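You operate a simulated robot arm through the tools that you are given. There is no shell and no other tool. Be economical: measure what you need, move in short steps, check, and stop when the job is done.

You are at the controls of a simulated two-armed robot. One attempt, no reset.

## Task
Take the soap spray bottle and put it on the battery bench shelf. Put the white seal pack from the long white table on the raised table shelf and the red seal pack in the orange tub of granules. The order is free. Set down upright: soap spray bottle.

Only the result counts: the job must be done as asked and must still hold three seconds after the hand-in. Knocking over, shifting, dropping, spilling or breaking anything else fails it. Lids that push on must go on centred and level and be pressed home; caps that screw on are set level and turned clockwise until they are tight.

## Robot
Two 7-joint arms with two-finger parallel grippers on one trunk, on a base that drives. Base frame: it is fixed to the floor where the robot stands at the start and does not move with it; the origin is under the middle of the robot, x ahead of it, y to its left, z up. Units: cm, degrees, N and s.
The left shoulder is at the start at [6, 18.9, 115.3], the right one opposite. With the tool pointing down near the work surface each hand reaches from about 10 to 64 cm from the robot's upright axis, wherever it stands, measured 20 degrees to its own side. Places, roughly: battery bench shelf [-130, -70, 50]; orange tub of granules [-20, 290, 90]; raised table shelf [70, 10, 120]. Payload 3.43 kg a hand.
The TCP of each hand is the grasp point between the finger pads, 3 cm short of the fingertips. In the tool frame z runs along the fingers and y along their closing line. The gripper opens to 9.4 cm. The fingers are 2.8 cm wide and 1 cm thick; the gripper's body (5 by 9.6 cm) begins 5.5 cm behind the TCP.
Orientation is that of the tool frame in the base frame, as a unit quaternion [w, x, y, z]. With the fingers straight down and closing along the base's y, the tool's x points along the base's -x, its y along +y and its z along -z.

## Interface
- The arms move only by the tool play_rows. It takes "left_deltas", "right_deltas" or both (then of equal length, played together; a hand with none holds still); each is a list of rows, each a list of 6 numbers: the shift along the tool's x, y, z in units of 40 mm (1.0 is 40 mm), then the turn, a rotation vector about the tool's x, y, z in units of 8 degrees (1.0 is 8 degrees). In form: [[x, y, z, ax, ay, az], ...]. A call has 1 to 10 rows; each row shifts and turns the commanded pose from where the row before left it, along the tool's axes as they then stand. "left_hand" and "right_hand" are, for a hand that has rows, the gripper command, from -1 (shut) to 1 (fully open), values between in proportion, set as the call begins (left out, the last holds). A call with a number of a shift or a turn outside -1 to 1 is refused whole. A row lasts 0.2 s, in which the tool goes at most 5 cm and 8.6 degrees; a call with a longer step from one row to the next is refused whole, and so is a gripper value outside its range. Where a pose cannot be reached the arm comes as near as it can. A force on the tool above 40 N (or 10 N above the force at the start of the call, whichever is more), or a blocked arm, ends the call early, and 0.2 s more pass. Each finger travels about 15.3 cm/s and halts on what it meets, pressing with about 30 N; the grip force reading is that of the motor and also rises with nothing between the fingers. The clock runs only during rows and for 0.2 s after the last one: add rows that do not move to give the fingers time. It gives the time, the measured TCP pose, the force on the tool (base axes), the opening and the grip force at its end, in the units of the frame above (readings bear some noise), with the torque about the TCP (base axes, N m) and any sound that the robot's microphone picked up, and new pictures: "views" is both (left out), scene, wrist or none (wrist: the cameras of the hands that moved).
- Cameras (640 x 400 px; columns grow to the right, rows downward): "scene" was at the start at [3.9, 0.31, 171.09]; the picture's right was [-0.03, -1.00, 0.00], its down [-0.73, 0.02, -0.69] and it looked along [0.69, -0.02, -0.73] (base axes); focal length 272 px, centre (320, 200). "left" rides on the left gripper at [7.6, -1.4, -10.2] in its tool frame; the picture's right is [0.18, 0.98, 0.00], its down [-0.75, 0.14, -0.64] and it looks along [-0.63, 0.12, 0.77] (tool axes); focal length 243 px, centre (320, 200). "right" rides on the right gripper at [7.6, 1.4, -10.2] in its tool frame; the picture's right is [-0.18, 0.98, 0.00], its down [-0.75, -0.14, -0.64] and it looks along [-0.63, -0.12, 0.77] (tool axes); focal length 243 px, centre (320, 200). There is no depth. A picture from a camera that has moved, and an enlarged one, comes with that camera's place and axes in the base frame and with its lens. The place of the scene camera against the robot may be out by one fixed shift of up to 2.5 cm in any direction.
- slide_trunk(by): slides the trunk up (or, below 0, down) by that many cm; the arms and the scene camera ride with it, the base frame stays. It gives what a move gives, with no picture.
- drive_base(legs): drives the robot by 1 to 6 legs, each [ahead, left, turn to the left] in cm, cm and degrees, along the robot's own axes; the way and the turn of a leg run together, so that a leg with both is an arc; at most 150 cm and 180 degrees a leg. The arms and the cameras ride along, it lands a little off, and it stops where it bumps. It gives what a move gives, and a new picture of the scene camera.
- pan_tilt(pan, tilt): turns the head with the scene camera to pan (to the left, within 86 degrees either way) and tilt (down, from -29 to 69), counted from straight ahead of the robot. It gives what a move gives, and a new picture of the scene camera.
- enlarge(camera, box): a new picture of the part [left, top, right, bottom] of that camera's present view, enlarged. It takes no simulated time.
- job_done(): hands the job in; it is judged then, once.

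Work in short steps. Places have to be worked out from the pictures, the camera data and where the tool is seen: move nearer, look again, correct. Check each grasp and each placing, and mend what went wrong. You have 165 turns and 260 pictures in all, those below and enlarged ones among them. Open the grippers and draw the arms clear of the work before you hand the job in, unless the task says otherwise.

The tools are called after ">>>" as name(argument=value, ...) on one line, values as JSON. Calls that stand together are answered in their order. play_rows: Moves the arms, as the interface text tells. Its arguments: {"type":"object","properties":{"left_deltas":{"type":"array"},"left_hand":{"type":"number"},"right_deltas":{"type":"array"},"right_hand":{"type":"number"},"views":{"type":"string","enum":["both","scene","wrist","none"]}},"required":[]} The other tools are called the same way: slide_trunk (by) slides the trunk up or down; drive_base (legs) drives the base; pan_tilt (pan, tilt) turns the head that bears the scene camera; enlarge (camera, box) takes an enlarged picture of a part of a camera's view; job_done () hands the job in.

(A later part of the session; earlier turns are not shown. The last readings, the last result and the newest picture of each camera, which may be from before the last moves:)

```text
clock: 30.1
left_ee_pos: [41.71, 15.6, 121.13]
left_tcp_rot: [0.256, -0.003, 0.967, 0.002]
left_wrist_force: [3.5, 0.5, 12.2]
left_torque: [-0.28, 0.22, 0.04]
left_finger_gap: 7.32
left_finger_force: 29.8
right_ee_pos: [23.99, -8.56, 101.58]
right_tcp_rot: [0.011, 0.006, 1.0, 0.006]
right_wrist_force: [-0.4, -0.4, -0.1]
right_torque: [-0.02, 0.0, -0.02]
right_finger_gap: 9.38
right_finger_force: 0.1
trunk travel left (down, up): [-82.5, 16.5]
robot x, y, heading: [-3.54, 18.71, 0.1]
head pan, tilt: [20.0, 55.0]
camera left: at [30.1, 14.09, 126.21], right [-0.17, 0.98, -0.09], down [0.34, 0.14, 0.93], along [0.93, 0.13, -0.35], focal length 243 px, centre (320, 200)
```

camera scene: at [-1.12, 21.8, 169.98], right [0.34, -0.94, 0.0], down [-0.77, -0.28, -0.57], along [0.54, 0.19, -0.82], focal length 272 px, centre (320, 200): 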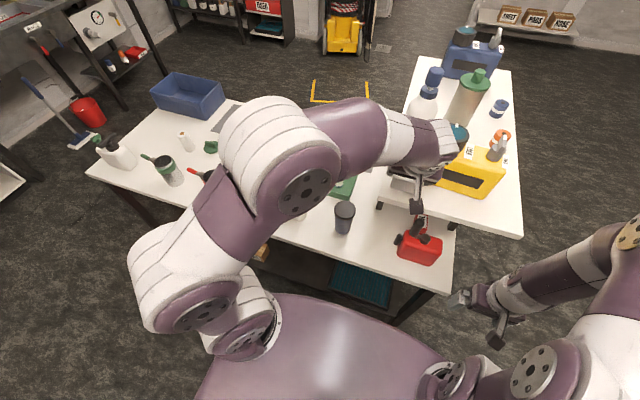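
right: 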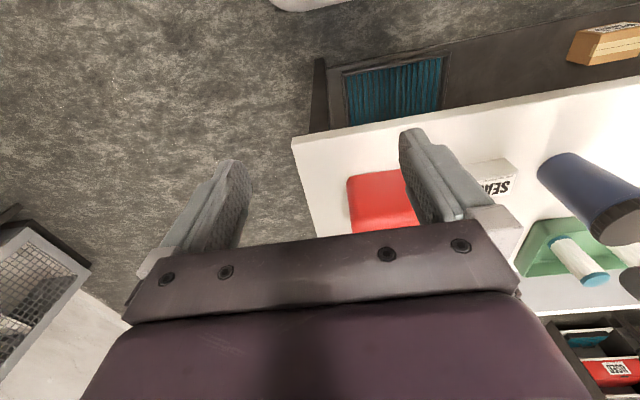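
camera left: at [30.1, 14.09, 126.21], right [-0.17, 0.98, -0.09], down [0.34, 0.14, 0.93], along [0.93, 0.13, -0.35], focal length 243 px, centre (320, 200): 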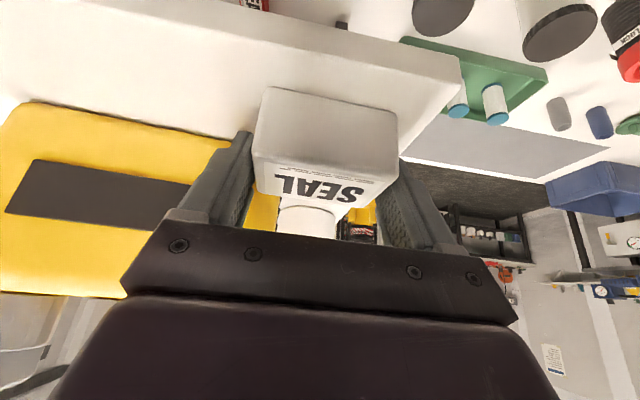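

Contact at 12 N: the pack sits on the shelf (z≈117). I'll open and withdraw upward-back along the tool.

>>> play_rows(left_deltas=[[0, 0, 0, 0, 0, 0], [0, 0, 0, 0, 0, 0], [0, 0, 0, 0, 0, 0]], left_hand=0.95, views="none")

>>> play_rows(left_deltas=[[0, 0, -0.3, 0, 0, 0], [0, 0, -0.5, 0, 0, 0], [0, 0, -0.7, 0, 0, 0], [0, 0, -0.8, 0, 0, 0], [0, 0, -0.8, 0, 0, 0], [0, 0, 0, 0, 0, 0]])

```text
clock: 30.9
left_ee_pos: [41.78, 15.65, 120.86]
left_tcp_rot: [0.255, -0.003, 0.967, 0.004]
left_wrist_force: [0.8, -0.8, 0.0]
left_torque: [0.02, 0.0, 0.01]
left_finger_gap: 9.17
left_finger_force: 0.1
right_ee_pos: [24.1, -8.59, 101.49]
right_tcp_rot: [0.011, 0.007, 1.0, 0.006]
right_wrist_force: [0.9, -0.4, 0.3]
right_torque: [0.02, -0.02, 0.0]
right_finger_gap: 9.41
right_finger_force: 0.1
trunk travel left (down, up): [-82.5, 16.5]
robot x, y, heading: [-3.58, 18.83, -0.7]
head pan, tilt: [20.0, 55.0]
```

```text
clock: 32.3
left_ee_pos: [35.87, 15.65, 131.46]
left_tcp_rot: [0.255, -0.003, 0.967, 0.003]
left_wrist_force: [0.9, 0.5, -0.3]
left_torque: [0.02, 0.02, 0.01]
left_finger_gap: 9.18
left_finger_force: 0.1
right_ee_pos: [23.97, -8.48, 101.46]
right_tcp_rot: [0.011, 0.006, 1.0, 0.006]
right_wrist_force: [0.2, -0.8, 0.2]
right_torque: [0.05, -0.03, -0.04]
right_finger_gap: 9.4
right_finger_force: 0.0
trunk travel left (down, up): [-82.5, 16.5]
robot x, y, heading: [-3.7, 18.64, -0.1]
head pan, tilt: [20.0, 55.0]
camera scene: at [-1.07, 21.79, 169.98], right [0.34, -0.94, 0.0], down [-0.77, -0.28, -0.57], along [0.54, 0.19, -0.82], focal length 272 px, centre (320, 200)
camera left: at [24.15, 14.04, 136.69], right [-0.17, 0.98, -0.08], down [0.34, 0.14, 0.93], along [0.93, 0.13, -0.36], focal length 243 px, centre (320, 200)
```

scene: 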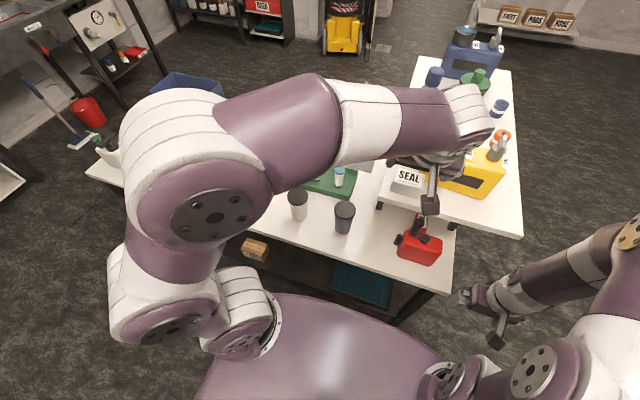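
left: 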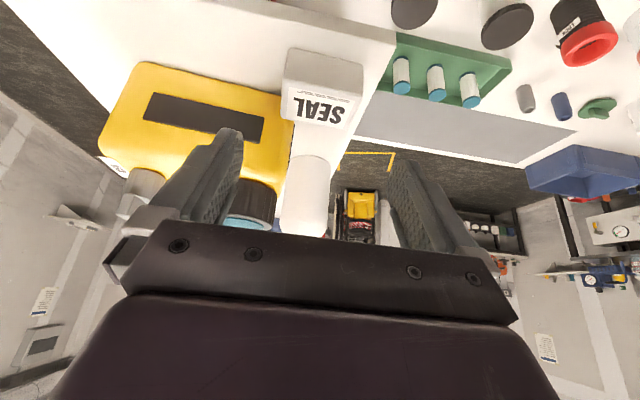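

White pack placed and standing on the shelf. For the red pack (≈(59.5, 2.5) under the shelf) I'll go round to the table's right end: back off, go right, ahead, turn left.

>>> drive_base(legs=[[-40, 0, 0], [0, -100, 0], [104, 0, 0], [0, 0, 90]])

>>> pan_tilt(pan=0, tilt=45)

>>> enlarge(camera="left", box=[0, 0, 640, 400])

```text
clock: 48.2
left_ee_pos: [59.8, -41.88, 131.43]
left_tcp_rot: [0.178, -0.683, 0.685, 0.182]
left_wrist_force: [1.0, 0.4, 0.4]
left_torque: [0.0, -0.02, -0.01]
left_finger_gap: 9.18
left_finger_force: 0.0
right_ee_pos: [83.96, -53.82, 101.64]
right_tcp_rot: [0.004, -0.699, 0.715, 0.011]
right_wrist_force: [-0.8, -0.2, -1.3]
right_torque: [0.02, -0.03, 0.03]
right_finger_gap: 9.4
right_finger_force: 0.2
trunk travel left (down, up): [-82.5, 16.5]
robot x, y, heading: [56.71, -81.44, 89.3]
head pan, tilt: [20.0, 55.0]
camera scene: at [55.76, -80.14, 169.98], right [0.94, 0.33, 0.0], down [0.27, -0.77, -0.57], along [-0.19, 0.54, -0.82], focal length 272 px, centre (320, 200)
```

scene: 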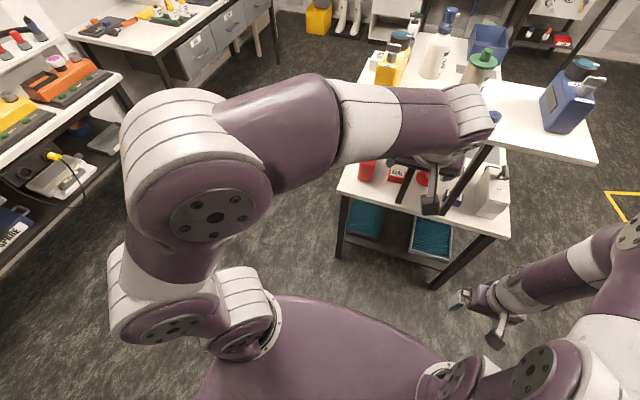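

```text
clock: 49.0
left_ee_pos: [59.91, -41.92, 131.47]
left_tcp_rot: [0.178, -0.683, 0.685, 0.182]
left_wrist_force: [0.2, 0.2, -0.8]
left_torque: [0.01, 0.02, -0.04]
left_finger_gap: 9.17
left_finger_force: 0.1
right_ee_pos: [83.89, -53.79, 101.58]
right_tcp_rot: [0.004, -0.699, 0.715, 0.012]
right_wrist_force: [0.6, -1.1, -0.2]
right_torque: [0.03, 0.02, 0.01]
right_finger_gap: 9.4
right_finger_force: 0.1
trunk travel left (down, up): [-82.5, 16.5]
robot x, y, heading: [56.55, -81.42, 89.3]
head pan, tilt: [0.0, 45.0]
camera scene: at [58.23, -78.82, 171.32], right [1.0, -0.01, 0.0], down [-0.01, -0.71, -0.71], along [0.01, 0.71, -0.71], focal length 272 px, centre (320, 200)
```

scene: 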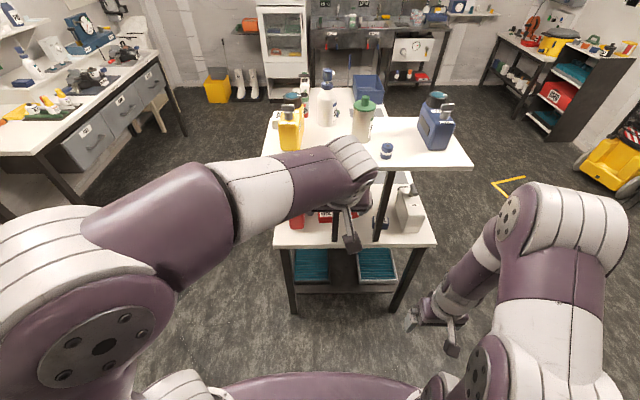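

```text
1.00 times, centred on (320, 200) of left
camera zoom: at [61.39, -53.59, 136.67], right [-0.98, -0.16, -0.09], down [-0.14, 0.34, 0.93], along [-0.12, 0.93, -0.36], focal length 243 px, centre (320, 200)
```

zoom: 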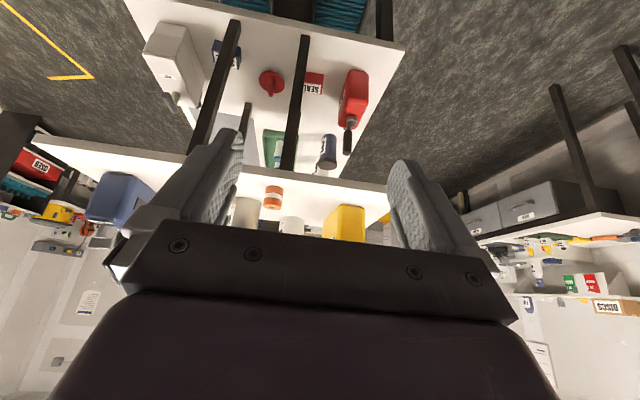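

A shelf leg (≈(63,-9)) stands in front of the red pack from here. I'll lower the trunk for a closer look from this end.

>>> slide_trunk(by=-28)

>>> enlarge(camera="left", box=[160, 0, 480, 200])

>>> enlarge(camera="scene", box=[220, 80, 500, 280])

```text
clock: 51.9
left_ee_pos: [59.91, -41.98, 103.52]
left_tcp_rot: [0.177, -0.683, 0.685, 0.182]
left_wrist_force: [0.0, 0.4, 0.2]
left_torque: [-0.03, -0.02, 0.01]
left_finger_gap: 9.17
left_finger_force: 0.0
right_ee_pos: [83.95, -53.83, 73.5]
right_tcp_rot: [0.004, -0.698, 0.716, 0.012]
right_wrist_force: [0.3, 0.3, 0.3]
right_torque: [-0.01, 0.01, 0.01]
right_finger_gap: 9.4
right_finger_force: 0.0
trunk travel left (down, up): [-54.5, 44.5]
robot x, y, heading: [56.25, -81.43, 89.1]
head pan, tilt: [0.0, 45.0]
```

```text
2.00 times, centred on (320, 100) of left
camera zoom: at [61.39, -53.59, 108.68], right [-0.98, -0.16, -0.09], down [-0.14, 0.34, 0.93], along [-0.12, 0.93, -0.36], focal length 485 px, centre (320, 400)
```

zoom: 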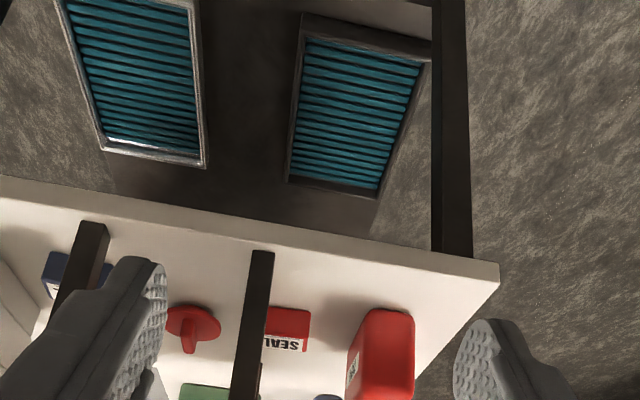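

```text
2.00 times, centred on (360, 180) of scene
camera zoom: at [58.23, -78.82, 143.33], right [1.0, -0.01, 0.0], down [-0.01, -0.71, -0.71], along [0.01, 0.71, -0.71], focal length 545 px, centre (240, 240)
```

zoom: 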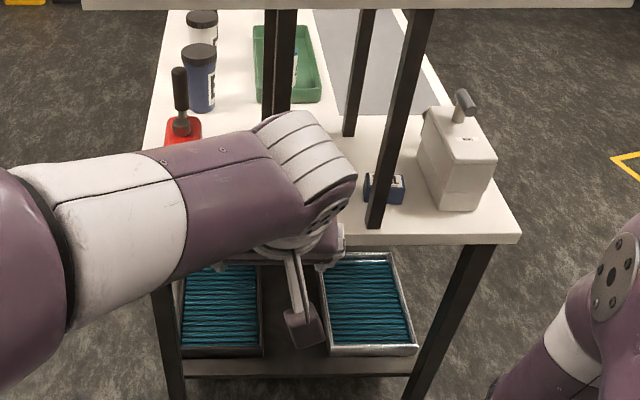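

The pack faces about 10° off y, with shelf legs at (63.5, ±) on both sides, so the free way in is from the front-left, pointing −y with a little +x. I'll raise the trunk back up and drive round to the front-left, heading −30°.

>>> slide_trunk(by=28)

>>> drive_base(legs=[[0, 0, -89], [-108, 0, 0], [0, 119, 0], [0, 0, -30], [36, 21, 0]])

```text
clock: 54.7
left_ee_pos: [59.96, -41.91, 131.51]
left_tcp_rot: [0.179, -0.682, 0.685, 0.182]
left_wrist_force: [1.3, -0.1, 0.2]
left_torque: [0.03, 0.0, 0.01]
left_finger_gap: 9.18
left_finger_force: 0.1
right_ee_pos: [83.84, -53.78, 101.47]
right_tcp_rot: [0.004, -0.699, 0.715, 0.012]
right_wrist_force: [0.9, 0.1, 0.2]
right_torque: [0.0, 0.0, 0.0]
right_finger_gap: 9.4
right_finger_force: 0.1
trunk travel left (down, up): [-82.5, 16.5]
robot x, y, heading: [56.57, -81.75, 89.2]
head pan, tilt: [0.0, 45.0]
```

```text
clock: 73.3
left_ee_pos: [25.54, 14.38, 131.43]
left_tcp_rot: [0.246, 0.253, 0.933, -0.064]
left_wrist_force: [-0.3, 0.2, 0.0]
left_torque: [-0.02, -0.02, 0.02]
left_finger_gap: 9.16
left_finger_force: 0.0
right_ee_pos: [3.14, -0.38, 101.51]
right_tcp_rot: [0.012, 0.272, 0.962, 0.004]
right_wrist_force: [-0.3, 0.0, 0.0]
right_torque: [0.01, 0.01, 0.02]
right_finger_gap: 9.41
right_finger_force: 0.2
trunk travel left (down, up): [-82.5, 16.5]
robot x, y, heading: [-6.74, 37.38, -30.8]
head pan, tilt: [0.0, 45.0]
camera scene: at [-3.13, 36.87, 171.33], right [-0.51, -0.86, 0.0], down [-0.61, 0.36, -0.71], along [0.61, -0.36, -0.71], focal length 272 px, centre (320, 200)
```

scene: 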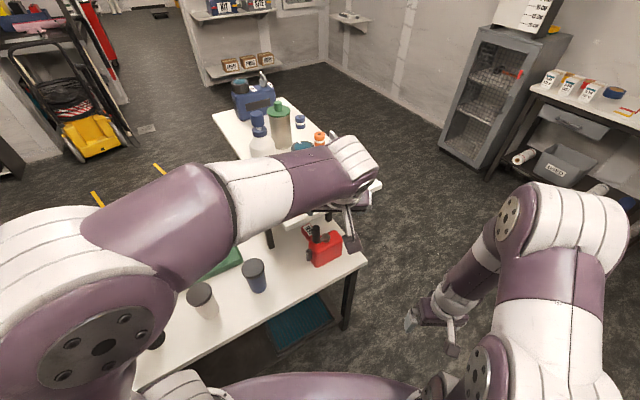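

Now I'll turn the left tool in the free air: yaw to azimuth −72° and tilt to 45°.

>>> play_rows(left_deltas=[[0, 0, 0, 0.429, 0, 0.755], [0, 0, 0, 0.429, 0, 0.755], [0, 0, 0, 0.429, 0, 0.755], [0, 0, 0, 0.429, 0, 0.755], [0, 0, 0, 0.429, 0, 0.755], [0, 0, 0, 0.429, 0, 0.755], [0, 0, 0, 0, -0.94, 0], [0, 0, 0, 0, -0.94, 0], [0, 0, 0, 0, 0, 0]], views="scene", left_hand=1)

```text
clock: 75.3
left_ee_pos: [25.74, 14.44, 131.44]
left_tcp_rot: [0.307, 0.545, 0.748, -0.221]
left_wrist_force: [0.3, -0.1, -0.6]
left_torque: [0.01, 0.0, -0.01]
left_finger_gap: 9.41
left_finger_force: 0.0
right_ee_pos: [3.29, -0.35, 101.49]
right_tcp_rot: [0.013, 0.273, 0.962, 0.003]
right_wrist_force: [0.0, 0.0, -0.9]
right_torque: [0.01, 0.0, -0.01]
right_finger_gap: 9.42
right_finger_force: 0.0
trunk travel left (down, up): [-82.5, 16.5]
robot x, y, heading: [-6.33, 37.41, -31.2]
head pan, tilt: [0.0, 45.0]
camera scene: at [-3.0, 36.79, 171.32], right [-0.51, -0.86, 0.0], down [-0.61, 0.36, -0.71], along [0.61, -0.36, -0.71], focal length 272 px, centre (320, 200)
```

scene: 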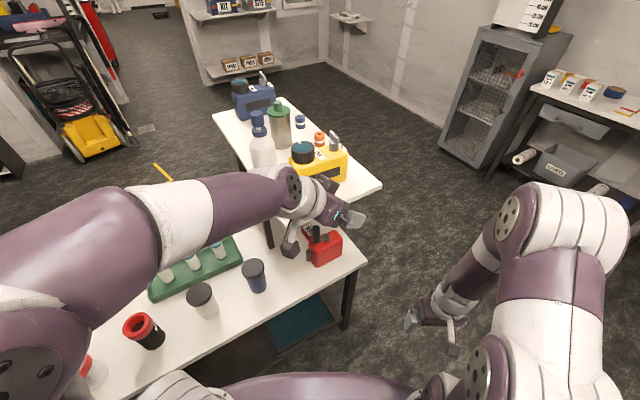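

Orientation is right. Next: shift left (+y) clear of the shelf, then forward and down to about (52, 26, 104).

>>> play_rows(left_deltas=[[0.68, 0.308, -0.665, 0, 0, 0], [0.68, 0.308, -0.665, 0, 0, 0], [0.68, 0.308, -0.665, 0, 0, 0], [0.68, 0.308, -0.665, 0, 0, 0], [0.68, 0.308, -0.665, 0, 0, 0], [0.195, 0.555, 0.755, 0, 0, 0], [0.195, 0.555, 0.755, 0, 0, 0], [0.195, 0.555, 0.755, 0, 0, 0], [0.195, 0.555, 0.755, 0, 0, 0], [0, 0, 0, 0, 0, 0]])

```text
clock: 77.5
left_ee_pos: [38.7, 30.28, 121.76]
left_tcp_rot: [0.307, 0.546, 0.748, -0.22]
left_wrist_force: [0.7, -0.2, -0.3]
left_torque: [0.01, 0.01, 0.01]
left_finger_gap: 9.38
left_finger_force: 0.0
left hand out of reach, approached as far as the arm can: row 4, 5
right_ee_pos: [3.13, -0.34, 101.5]
right_tcp_rot: [0.013, 0.272, 0.962, 0.003]
right_wrist_force: [-0.3, -0.4, -0.1]
right_torque: [-0.02, 0.03, -0.01]
right_finger_gap: 9.4
right_finger_force: 0.0
trunk travel left (down, up): [-82.5, 16.5]
robot x, y, heading: [-6.69, 37.38, -30.9]
head pan, tilt: [0.0, 45.0]
camera scene: at [-3.16, 36.9, 171.33], right [-0.51, -0.86, 0.0], down [-0.61, 0.36, -0.71], along [0.61, -0.36, -0.71], focal length 272 px, centre (320, 200)
camera left: at [33.44, 41.88, 123.75], right [0.89, 0.43, -0.12], down [0.16, -0.04, 0.99], along [0.42, -0.9, -0.11], focal length 243 px, centre (320, 200)
```

scene: 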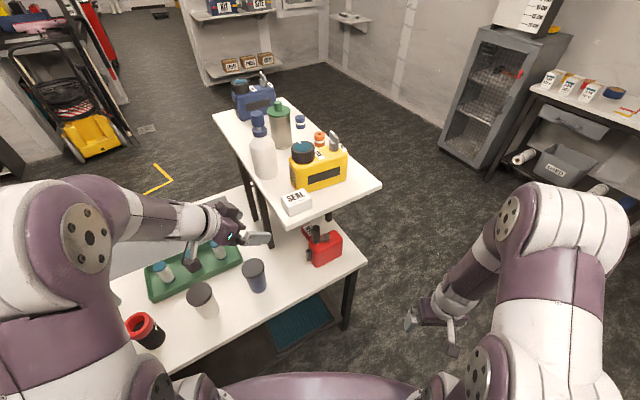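
left: 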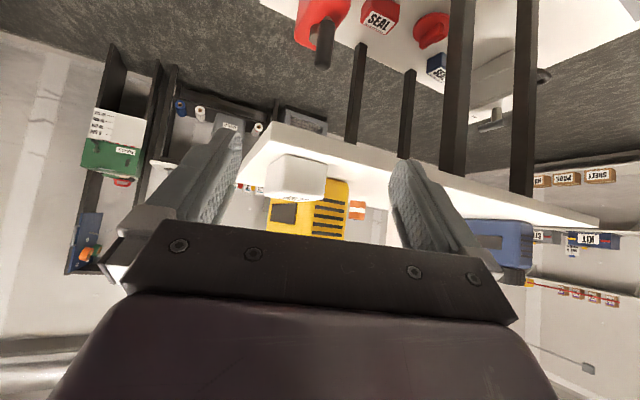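

Clear path. Continue forward-down to (52, 26, 104).

>>> play_rows(left_deltas=[[0.28, 0.47, 0.77, 0, 0, 0], [0.28, 0.47, 0.77, 0, 0, 0], [0.28, 0.47, 0.77, 0, 0, 0], [0.28, 0.47, 0.77, 0, 0, 0], [0.28, 0.47, 0.77, 0, 0, 0], [0.28, 0.47, 0.77, 0, 0, 0], [0, 0, 0, 0, 0, 0]])

```text
clock: 79.1
left_ee_pos: [51.78, 26.03, 104.19]
left_tcp_rot: [0.306, 0.545, 0.748, -0.221]
left_wrist_force: [-0.3, 0.3, 0.4]
left_torque: [-0.03, 0.0, -0.01]
left_finger_gap: 9.39
left_finger_force: 0.0
right_ee_pos: [3.17, -0.37, 101.58]
right_tcp_rot: [0.013, 0.272, 0.962, 0.003]
right_wrist_force: [0.1, 0.8, 0.8]
right_torque: [0.01, 0.01, 0.0]
right_finger_gap: 9.39
right_finger_force: 0.1
trunk travel left (down, up): [-82.5, 16.5]
robot x, y, heading: [-6.77, 37.6, -30.9]
head pan, tilt: [0.0, 45.0]
camera scene: at [-3.13, 36.89, 171.33], right [-0.51, -0.86, 0.0], down [-0.61, 0.36, -0.71], along [0.61, -0.36, -0.71], focal length 272 px, centre (320, 200)
camera left: at [46.56, 37.67, 106.17], right [0.89, 0.43, -0.13], down [0.16, -0.04, 0.99], along [0.42, -0.9, -0.11], focal length 243 px, centre (320, 200)
```

scene: 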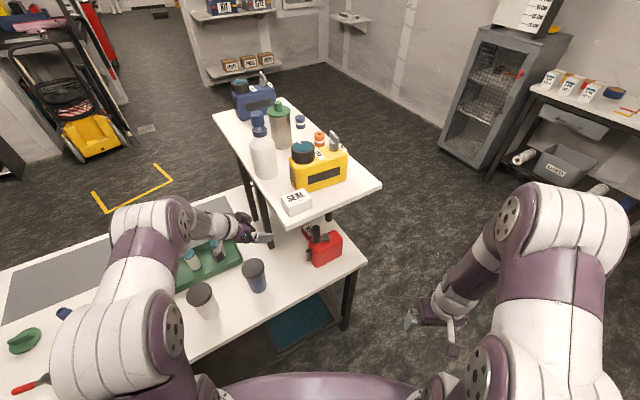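
left: 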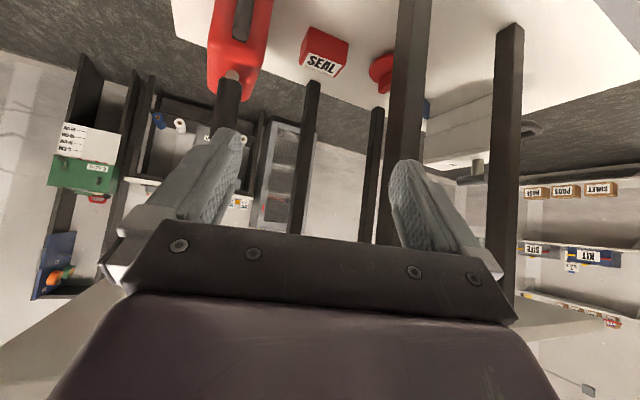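

The path between can and leg is clear; pack centre ≈ (60, 2.5). I'll advance 22 cm along the tool and look.

>>> play_rows(left_deltas=[[-0.07, 0.06, 0.7, 0, 0, 0], [-0.06, 0.06, 0.7, 0, 0, 0], [0, 0, 0.7, 0, 0, 0], [0, 0, 0.7, 0, 0, 0], [0, 0, 0.7, 0, 0, 0], [0, 0, 0.7, 0, 0, 0], [0, 0, 0.7, 0, 0, 0], [0, 0, 0.6, 0, 0, 0], [0, 0, 0, 0, 0, 0]])

```text
clock: 81.1
left_ee_pos: [57.34, 11.17, 88.33]
left_tcp_rot: [0.306, 0.545, 0.749, -0.22]
left_wrist_force: [-0.4, 0.2, 0.9]
left_torque: [-0.01, 0.01, 0.01]
left_finger_gap: 9.42
left_finger_force: 0.0
right_ee_pos: [3.22, -0.28, 101.6]
right_tcp_rot: [0.012, 0.272, 0.962, 0.003]
right_wrist_force: [0.2, -0.2, -0.1]
right_torque: [-0.02, 0.0, -0.02]
right_finger_gap: 9.4
right_finger_force: 0.1
trunk travel left (down, up): [-82.5, 16.5]
robot x, y, heading: [-7.24, 37.5, -30.8]
head pan, tilt: [0.0, 45.0]
camera scene: at [-3.07, 36.91, 171.33], right [-0.51, -0.86, 0.0], down [-0.61, 0.36, -0.71], along [0.61, -0.36, -0.71], focal length 272 px, centre (320, 200)
camera left: at [52.12, 22.77, 90.4], right [0.89, 0.43, -0.13], down [0.16, -0.04, 0.99], along [0.42, -0.9, -0.11], focal length 243 px, centre (320, 200)
```

scene: 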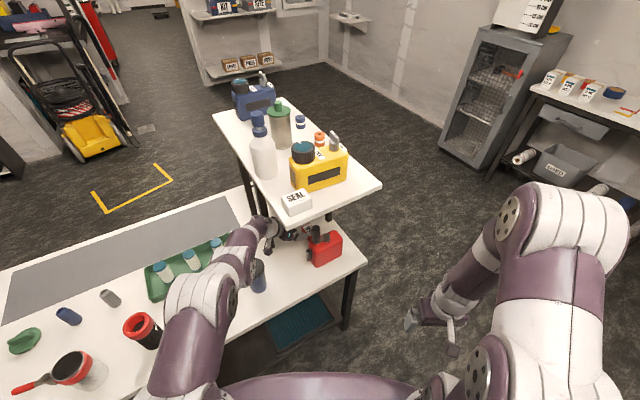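
left: 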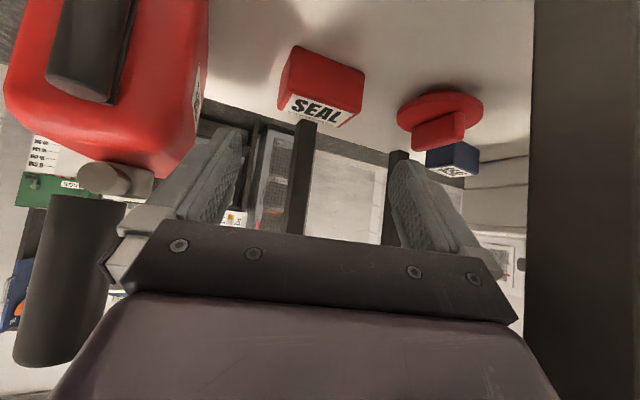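

Pack centred between the fingers; the cup still stands. Advance the last 12 cm.

>>> play_rows(left_deltas=[[-0.06, 0.05, 0.5, 0, 0, 0], [0, 0, 0.5, 0, 0, 0], [0, 0, 0.5, 0, 0, 0], [0, 0, 0.5, 0, 0, 0], [0, 0, 0.5, 0, 0, 0], [0, 0, 0.5, 0, 0, 0], [0, 0, 0, 0, 0, 0]])

```text
clock: 82.7
left_ee_pos: [57.33, 8.97, 83.56]
left_tcp_rot: [0.307, 0.545, 0.748, -0.221]
left_wrist_force: [-0.4, -0.4, -0.1]
left_torque: [-0.02, 0.02, -0.01]
left_finger_gap: 9.41
left_finger_force: 0.1
left hand out of reach, approached as far as the arm can: row 3, 4, 5, 6
right_ee_pos: [3.04, -0.29, 101.45]
right_tcp_rot: [0.013, 0.272, 0.962, 0.003]
right_wrist_force: [-0.2, 0.1, 0.4]
right_torque: [-0.01, 0.0, 0.0]
right_finger_gap: 9.41
right_finger_force: 0.0
trunk travel left (down, up): [-82.5, 16.5]
robot x, y, heading: [-6.85, 37.59, -30.5]
head pan, tilt: [0.0, 45.0]
camera scene: at [-3.02, 36.85, 171.32], right [-0.51, -0.86, 0.0], down [-0.61, 0.36, -0.71], along [0.61, -0.36, -0.71], focal length 272 px, centre (320, 200)
camera left: at [52.18, 20.49, 85.56], right [0.89, 0.43, -0.13], down [0.16, -0.04, 0.99], along [0.42, -0.9, -0.11], focal length 243 px, centre (320, 200)
```

scene: 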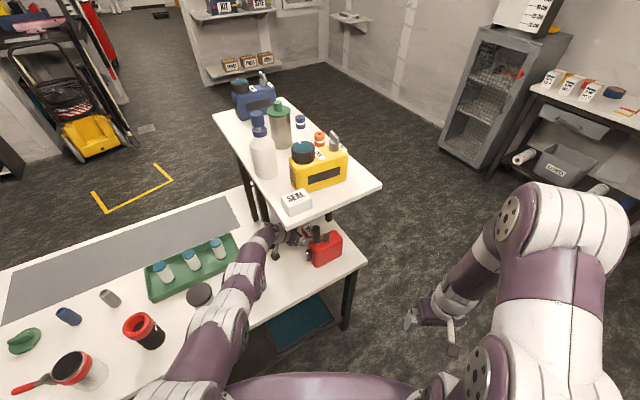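
left: 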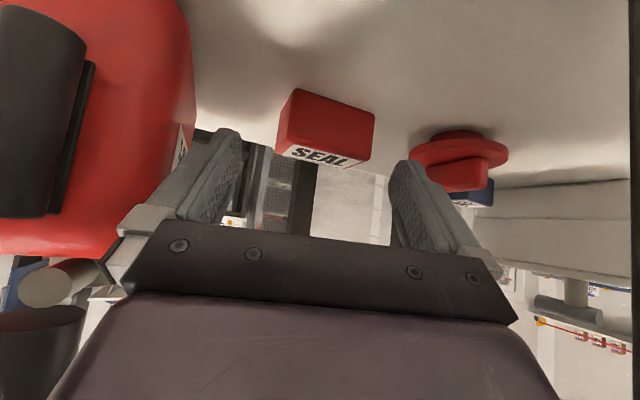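

The arm ran out of reach 7 cm short. I'll lower the trunk 3.6 cm, then drive the base gently along the remaining horizontal way.

>>> slide_trunk(by=-3.6)

>>> drive_base(legs=[[2.7, -1.8, 0]])

>>> enlarge(camera="left", box=[0, 0, 640, 400])

```text
clock: 83.5
left_ee_pos: [57.41, 8.94, 80.04]
left_tcp_rot: [0.306, 0.546, 0.748, -0.221]
left_wrist_force: [0.2, 0.8, 0.6]
left_torque: [0.03, -0.01, 0.0]
left_finger_gap: 9.41
left_finger_force: 0.1
right_ee_pos: [3.25, -0.24, 97.97]
right_tcp_rot: [0.013, 0.272, 0.962, 0.002]
right_wrist_force: [-0.7, -0.3, -0.1]
right_torque: [0.02, -0.01, -0.01]
right_finger_gap: 9.38
right_finger_force: 0.1
trunk travel left (down, up): [-78.9, 20.1]
robot x, y, heading: [-6.93, 37.49, -30.6]
head pan, tilt: [0.0, 45.0]
```

```text
clock: 84.3
left_ee_pos: [58.77, 6.17, 80.01]
left_tcp_rot: [0.308, 0.544, 0.749, -0.221]
left_wrist_force: [0.1, -0.5, 1.0]
left_torque: [0.01, 0.0, 0.01]
left_finger_gap: 9.4
left_finger_force: 0.1
right_ee_pos: [4.47, -2.95, 97.99]
right_tcp_rot: [0.013, 0.272, 0.962, 0.003]
right_wrist_force: [0.7, 0.4, 0.1]
right_torque: [0.02, 0.01, -0.03]
right_finger_gap: 9.41
right_finger_force: 0.1
trunk travel left (down, up): [-78.9, 20.1]
robot x, y, heading: [-5.27, 34.4, -30.6]
head pan, tilt: [0.0, 45.0]
camera scene: at [-1.79, 34.24, 167.73], right [-0.51, -0.86, 0.0], down [-0.61, 0.36, -0.71], along [0.61, -0.36, -0.71], focal length 272 px, centre (320, 200)
```

scene: 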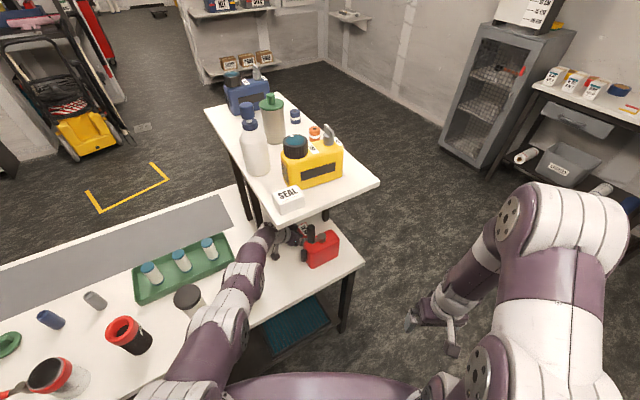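

```text
1.00 times, centred on (320, 200) of left
camera zoom: at [53.51, 17.78, 82.06], right [0.89, 0.43, -0.13], down [0.16, -0.04, 0.99], along [0.42, -0.9, -0.1], focal length 243 px, centre (320, 200)
```

zoom: 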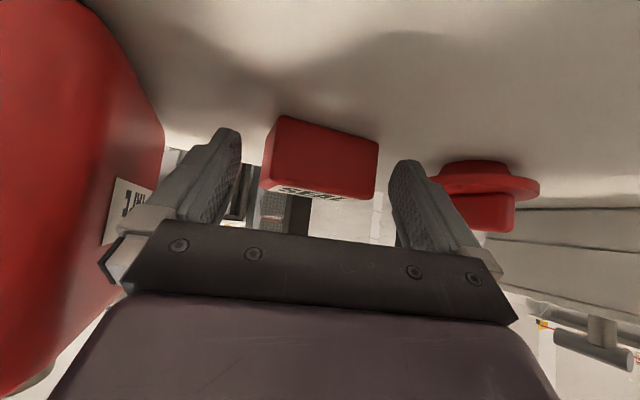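

Still centred. Drive the last ~3.3 cm.

>>> drive_base(legs=[[2.7, -2.0, 0]])

>>> enlarge(camera="left", box=[0, 0, 640, 400])

```text
clock: 85.2
left_ee_pos: [60.03, 3.21, 80.12]
left_tcp_rot: [0.307, 0.544, 0.749, -0.221]
left_wrist_force: [-0.1, -0.7, -0.1]
left_torque: [0.0, -0.04, 0.0]
left_finger_gap: 9.4
left_finger_force: 0.1
right_ee_pos: [5.7, -6.03, 97.89]
right_tcp_rot: [0.013, 0.271, 0.962, 0.002]
right_wrist_force: [0.1, 0.3, -0.1]
right_torque: [0.0, -0.01, -0.02]
right_finger_gap: 9.42
right_finger_force: 0.1
trunk travel left (down, up): [-78.9, 20.1]
robot x, y, heading: [-4.19, 31.32, -31.0]
head pan, tilt: [0.0, 45.0]
camera scene: at [-0.54, 31.29, 167.73], right [-0.51, -0.86, 0.0], down [-0.61, 0.36, -0.71], along [0.61, -0.36, -0.71], focal length 272 px, centre (320, 200)
```

scene: 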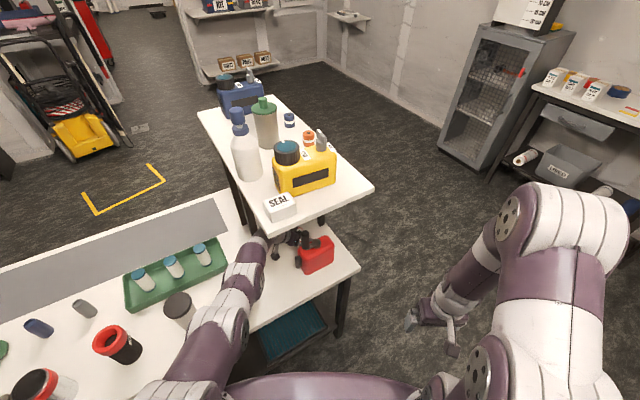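

```text
1.00 times, centred on (320, 200) of left
camera zoom: at [54.76, 14.83, 82.06], right [0.89, 0.43, -0.13], down [0.16, -0.04, 0.99], along [0.42, -0.9, -0.1], focal length 243 px, centre (320, 200)
```

zoom: 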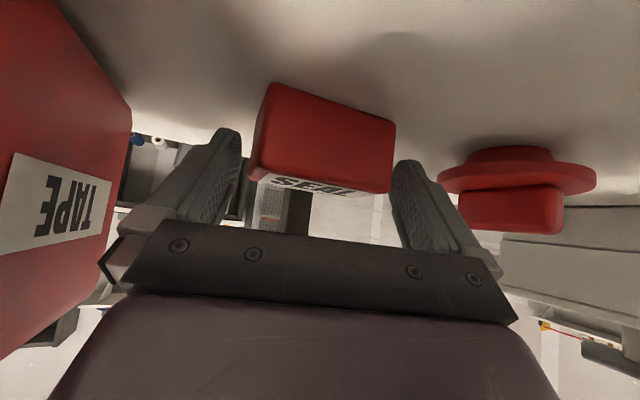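

Fingers straddle the red pack; closing.

>>> play_rows(left_deltas=[[0, 0, 0, 0, 0, 0], [0, 0, 0, 0, 0, 0], [0, 0, 0, 0, 0, 0], [0, 0, 0, 0, 0, 0]], left_hand=-1, views="wrist")

```text
clock: 86.2
left_ee_pos: [60.09, 3.09, 79.87]
left_tcp_rot: [0.305, 0.545, 0.749, -0.221]
left_wrist_force: [-0.2, 0.3, -0.4]
left_torque: [0.02, -0.03, -0.04]
left_finger_gap: 7.33
left_finger_force: 30.0
right_ee_pos: [5.9, -6.2, 98.02]
right_tcp_rot: [0.013, 0.271, 0.963, 0.003]
right_wrist_force: [0.6, 0.2, -0.1]
right_torque: [0.01, 0.0, -0.01]
right_finger_gap: 9.38
right_finger_force: 0.0
trunk travel left (down, up): [-78.9, 20.1]
robot x, y, heading: [-3.94, 31.6, -30.6]
head pan, tilt: [0.0, 45.0]
camera left: at [54.83, 14.71, 81.95], right [0.89, 0.43, -0.13], down [0.16, -0.04, 0.99], along [0.42, -0.9, -0.11], focal length 243 px, centre (320, 200)
```

left: 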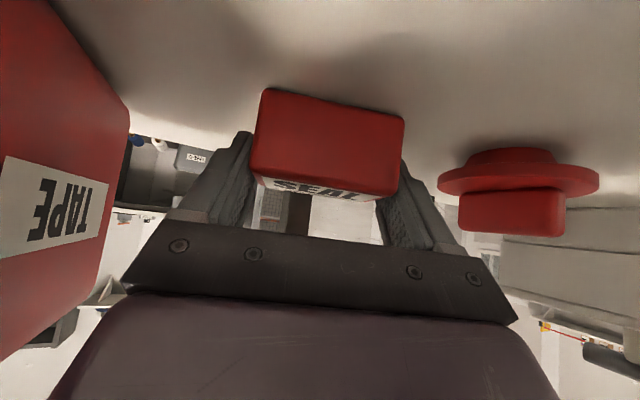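

Red pack gripped (7.33 cm). Retreat along the tool axis.

>>> play_rows(left_deltas=[[0, 0, -0.4, 0, 0, 0], [0, 0, -0.5, 0, 0, 0], [0, 0, -0.6, 0, 0, 0], [0, 0, -0.6, 0, 0, 0], [0, 0, -0.6, 0, 0, 0], [0, 0, -0.6, 0, 0, 0], [0, 0, -0.6, 0, 0, 0], [0, 0, 0, 0, 0, 0]])

```text
clock: 86.7
left_ee_pos: [66.31, 0.46, 97.24]
left_tcp_rot: [0.413, 0.544, 0.7, -0.208]
left_wrist_force: [0.0, 0.1, -1.0]
left_torque: [-0.05, -0.06, 0.06]
left_finger_gap: 7.34
left_finger_force: 29.7
left hand out of reach, approached as far as the arm can: row 2
right_ee_pos: [5.89, -6.23, 97.99]
right_tcp_rot: [0.014, 0.272, 0.962, 0.002]
right_wrist_force: [-0.2, -0.1, -0.2]
right_torque: [-0.02, -0.02, 0.01]
right_finger_gap: 9.41
right_finger_force: 0.1
trunk travel left (down, up): [-78.9, 20.1]
robot x, y, heading: [-3.99, 31.74, -30.7]
head pan, tilt: [0.0, 45.0]
stopped in row 2 (left hand): the arm was blocked; the commanded pose is now the measured one
camera scene: at [-0.5, 30.98, 167.73], right [-0.51, -0.86, 0.0], down [-0.61, 0.36, -0.71], along [0.61, -0.36, -0.71], focal length 272 px, centre (320, 200)
camera left: at [60.97, 12.15, 96.73], right [0.91, 0.42, 0.01], down [-0.04, 0.08, 1.0], along [0.42, -0.9, 0.09], focal length 243 px, centre (320, 200)
```

scene: 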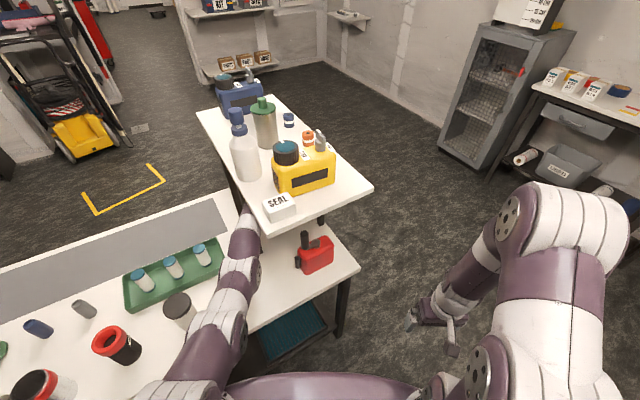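
left: 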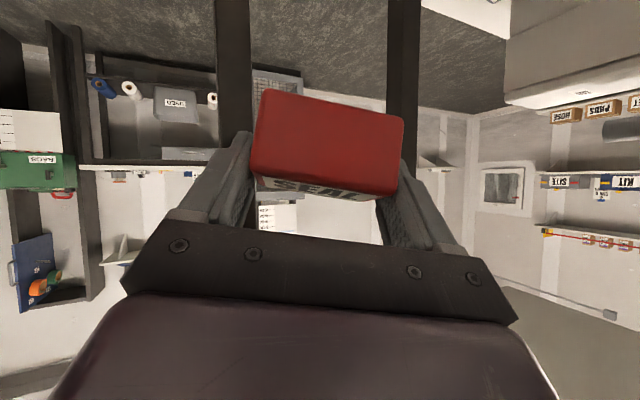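

The arm flew up near the shelf's underside/leg because it was at full stretch and stopped there; nothing appears moved. I'll lower the trunk slightly, and then back the base off diagonally away from the leg.

>>> slide_trunk(by=-3)

>>> drive_base(legs=[[-6, 0, 0]])

>>> enlarge(camera="left", box=[0, 0, 640, 400])

>>> enlarge(camera="scene", box=[160, 180, 400, 340])

```text
clock: 87.5
left_ee_pos: [66.44, 0.4, 94.08]
left_tcp_rot: [0.413, 0.545, 0.699, -0.209]
left_wrist_force: [0.9, 0.3, -1.0]
left_torque: [0.0, -0.01, -0.02]
left_finger_gap: 7.34
left_finger_force: 29.8
right_ee_pos: [5.93, -6.15, 94.94]
right_tcp_rot: [0.013, 0.271, 0.963, 0.004]
right_wrist_force: [0.3, 0.2, 0.6]
right_torque: [0.02, -0.01, 0.04]
right_finger_gap: 9.39
right_finger_force: 0.0
trunk travel left (down, up): [-75.9, 23.1]
robot x, y, heading: [-3.86, 31.66, -30.7]
head pan, tilt: [0.0, 45.0]
```

```text
clock: 88.4
left_ee_pos: [61.19, 3.57, 94.11]
left_tcp_rot: [0.413, 0.545, 0.699, -0.21]
left_wrist_force: [-0.6, -0.2, -1.6]
left_torque: [0.03, 0.0, 0.02]
left_finger_gap: 7.38
left_finger_force: 30.3
right_ee_pos: [0.64, -3.11, 94.92]
right_tcp_rot: [0.013, 0.271, 0.962, 0.003]
right_wrist_force: [0.6, 0.6, -0.3]
right_torque: [-0.01, -0.01, 0.0]
right_finger_gap: 9.42
right_finger_force: 0.2
trunk travel left (down, up): [-75.9, 23.1]
robot x, y, heading: [-9.54, 34.66, -31.1]
head pan, tilt: [0.0, 45.0]
camera scene: at [-5.61, 34.1, 164.72], right [-0.51, -0.86, 0.0], down [-0.61, 0.36, -0.71], along [0.61, -0.36, -0.71], focal length 272 px, centre (320, 200)
```

scene: 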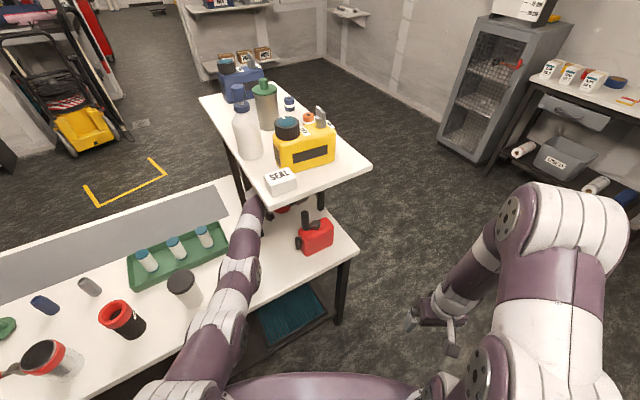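

```text
1.00 times, centred on (320, 200) of left
camera zoom: at [55.79, 15.24, 93.65], right [0.91, 0.42, 0.01], down [-0.04, 0.08, 1.0], along [0.42, -0.9, 0.09], focal length 243 px, centre (320, 200)
```

zoom: 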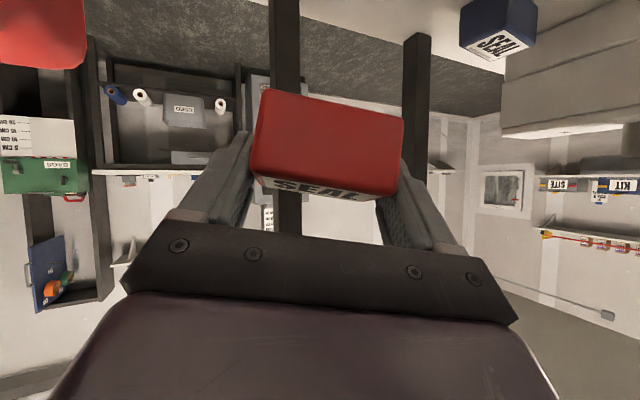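

```text
2.50 times, centred on (280, 260) of scene
camera zoom: at [-5.61, 34.1, 164.72], right [-0.51, -0.86, 0.0], down [-0.61, 0.36, -0.71], along [0.61, -0.36, -0.71], focal length 681 px, centre (420, 50)
```

zoom: 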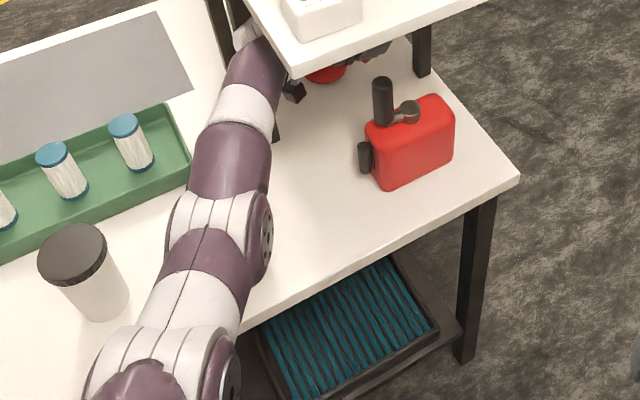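

I'll continue out diagonally (parallel to the tool azimuth), 12 cm first, then raise the trunk once the wrist is out from under the shelf.

>>> drive_base(legs=[[-9.5, 8.3, 0]])

>>> enlarge(camera="left", box=[0, 0, 640, 400])

```text
clock: 89.7
left_ee_pos: [57.13, 16.22, 94.38]
left_tcp_rot: [0.414, 0.544, 0.699, -0.209]
left_wrist_force: [-23.9, 2.3, 3.6]
left_torque: [0.09, -0.21, 0.61]
left_finger_gap: 7.33
left_finger_force: 29.8
right_ee_pos: [-3.29, 9.17, 95.06]
right_tcp_rot: [0.015, 0.269, 0.963, 0.004]
right_wrist_force: [0.0, -0.2, 0.3]
right_torque: [0.04, 0.0, -0.01]
right_finger_gap: 9.4
right_finger_force: 0.2
trunk travel left (down, up): [-75.9, 23.1]
robot x, y, heading: [-13.47, 47.0, -30.7]
head pan, tilt: [0.0, 45.0]
camera scene: at [-10.0, 46.46, 164.74], right [-0.51, -0.86, 0.0], down [-0.61, 0.36, -0.71], along [0.61, -0.36, -0.7], focal length 272 px, centre (320, 200)
```

scene: 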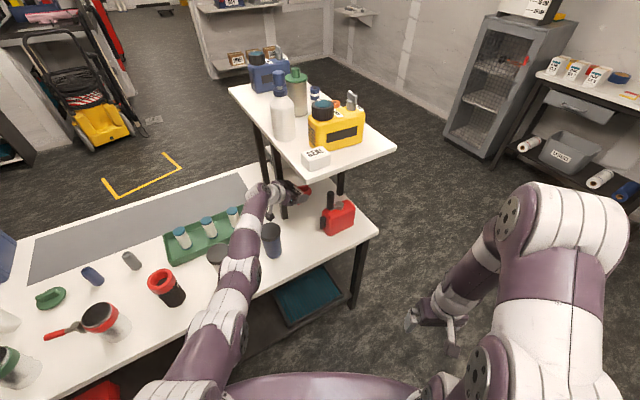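

```text
1.00 times, centred on (320, 200) of left
camera zoom: at [51.74, 27.86, 93.96], right [0.91, 0.42, 0.01], down [-0.05, 0.08, 1.0], along [0.42, -0.9, 0.09], focal length 243 px, centre (320, 200)
```

zoom: 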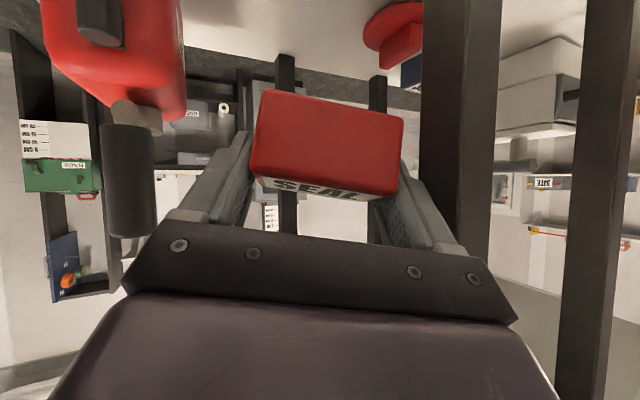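

The blue cup stands. The hand now presses the leg (−24 N in x); I'll drive 4 cm in −x to free it, then raise the trunk.

>>> drive_base(legs=[[-3.0, -1.8, 0]])

>>> slide_trunk(by=4)

>>> enlarge(camera="left", box=[0, 0, 640, 400])

```text
clock: 90.6
left_ee_pos: [54.18, 16.17, 94.05]
left_tcp_rot: [0.412, 0.543, 0.701, -0.209]
left_wrist_force: [-0.9, 0.7, -1.3]
left_torque: [-0.03, -0.02, -0.05]
left_finger_gap: 7.32
left_finger_force: 30.4
right_ee_pos: [-6.22, 9.21, 94.81]
right_tcp_rot: [0.012, 0.268, 0.963, 0.003]
right_wrist_force: [-0.8, -0.9, -0.9]
right_torque: [0.01, 0.02, 0.01]
right_finger_gap: 9.4
right_finger_force: 0.1
trunk travel left (down, up): [-75.9, 23.1]
robot x, y, heading: [-16.44, 47.06, -30.5]
head pan, tilt: [0.0, 45.0]
camera scene: at [-12.55, 46.36, 164.71], right [-0.51, -0.86, 0.0], down [-0.61, 0.36, -0.71], along [0.61, -0.36, -0.71], focal length 272 px, centre (320, 200)
```

scene: 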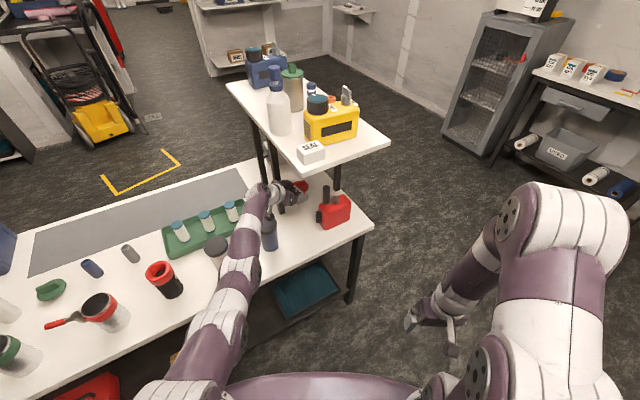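

```text
clock: 91.4
left_ee_pos: [54.07, 16.25, 98.24]
left_tcp_rot: [0.413, 0.543, 0.701, -0.209]
left_wrist_force: [0.1, -0.7, 0.0]
left_torque: [0.01, 0.01, 0.02]
left_finger_gap: 7.34
left_finger_force: 30.3
right_ee_pos: [-6.41, 9.27, 98.97]
right_tcp_rot: [0.012, 0.269, 0.963, 0.003]
right_wrist_force: [0.0, 0.0, 0.3]
right_torque: [0.0, 0.02, 0.01]
right_finger_gap: 9.4
right_finger_force: 0.0
trunk travel left (down, up): [-79.9, 19.1]
robot x, y, heading: [-16.54, 46.57, -30.6]
head pan, tilt: [0.0, 45.0]
```

```text
1.00 times, centred on (320, 200) of left
camera zoom: at [48.65, 27.9, 97.74], right [0.91, 0.43, 0.01], down [-0.04, 0.08, 1.0], along [0.42, -0.9, 0.09], focal length 243 px, centre (320, 200)
```

zoom: 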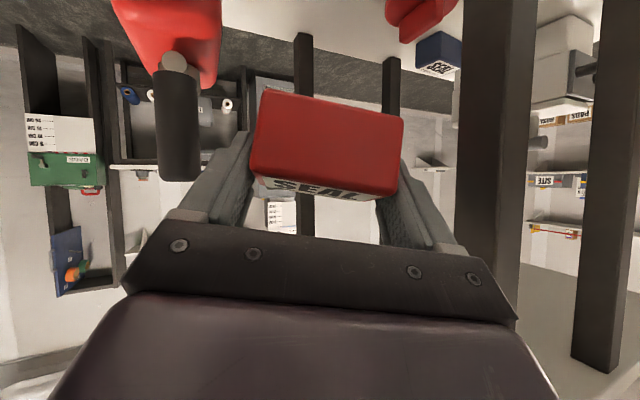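

Clear. Drive +y 12 cm, then raise the trunk, and check that everything stands.

>>> drive_base(legs=[[-6.1, 10.3, 0]])

>>> slide_trunk(by=18)

>>> drive_base(legs=[[-40, 0, 0]])

```text
clock: 92.6
left_ee_pos: [53.93, 28.17, 98.25]
left_tcp_rot: [0.413, 0.545, 0.699, -0.21]
left_wrist_force: [-0.2, 0.0, -2.5]
left_torque: [-0.06, 0.02, 0.03]
left_finger_gap: 7.34
left_finger_force: 30.5
right_ee_pos: [-6.5, 21.44, 98.92]
right_tcp_rot: [0.013, 0.272, 0.962, 0.002]
right_wrist_force: [-0.7, -0.8, -0.8]
right_torque: [0.01, 0.0, -0.01]
right_finger_gap: 9.39
right_finger_force: 0.0
trunk travel left (down, up): [-79.9, 19.1]
robot x, y, heading: [-16.64, 59.17, -31.0]
head pan, tilt: [0.0, 45.0]
camera scene: at [-12.82, 58.64, 168.72], right [-0.51, -0.86, 0.0], down [-0.61, 0.36, -0.71], along [0.61, -0.36, -0.71], focal length 272 px, centre (320, 200)
```

scene: 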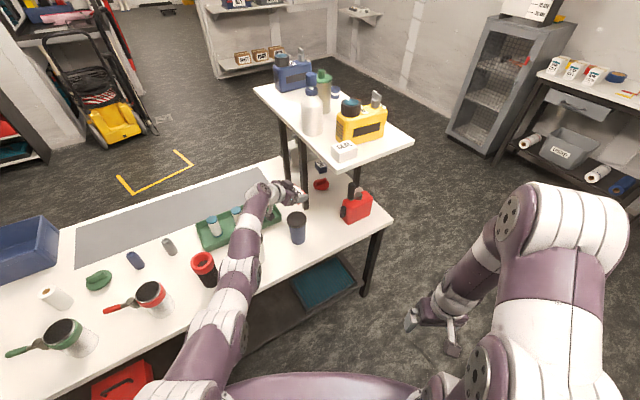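

```text
clock: 94.6
left_ee_pos: [53.97, 28.21, 116.2]
left_tcp_rot: [0.413, 0.544, 0.699, -0.209]
left_wrist_force: [0.1, -0.7, -1.5]
left_torque: [0.01, 0.01, 0.02]
left_finger_gap: 7.34
left_finger_force: 30.2
right_ee_pos: [-6.59, 21.54, 116.84]
right_tcp_rot: [0.012, 0.271, 0.962, 0.003]
right_wrist_force: [0.5, 0.1, 0.7]
right_torque: [-0.02, 0.02, -0.04]
right_finger_gap: 9.38
right_finger_force: 0.1
trunk travel left (down, up): [-97.9, 1.1]
robot x, y, heading: [-16.41, 59.1, -30.8]
head pan, tilt: [0.0, 45.0]
```

```text
clock: 97.1
left_ee_pos: [20.57, 47.92, 116.14]
left_tcp_rot: [0.413, 0.544, 0.699, -0.21]
left_wrist_force: [-0.5, -0.3, -0.8]
left_torque: [0.05, -0.01, -0.01]
left_finger_gap: 7.37
left_finger_force: 30.2
right_ee_pos: [-39.83, 41.41, 117.01]
right_tcp_rot: [0.012, 0.272, 0.962, 0.003]
right_wrist_force: [0.9, -0.6, -0.4]
right_torque: [0.0, -0.02, 0.0]
right_finger_gap: 9.41
right_finger_force: 0.0
trunk travel left (down, up): [-97.9, 1.1]
robot x, y, heading: [-50.02, 79.09, -31.0]
head pan, tilt: [0.0, 45.0]
camera scene: at [-46.01, 78.54, 186.72], right [-0.51, -0.86, 0.0], down [-0.61, 0.36, -0.71], along [0.61, -0.36, -0.71], focal length 272 px, centre (320, 200)
```

scene: 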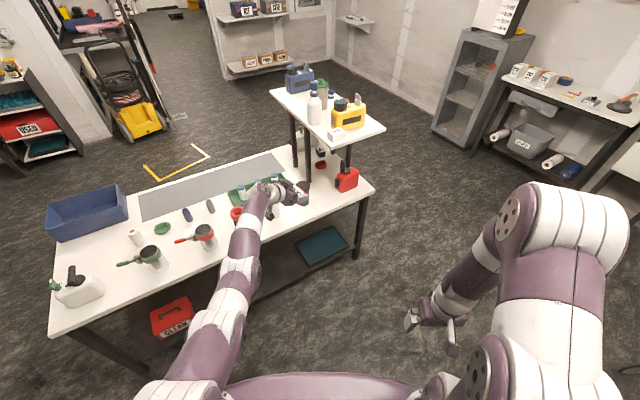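

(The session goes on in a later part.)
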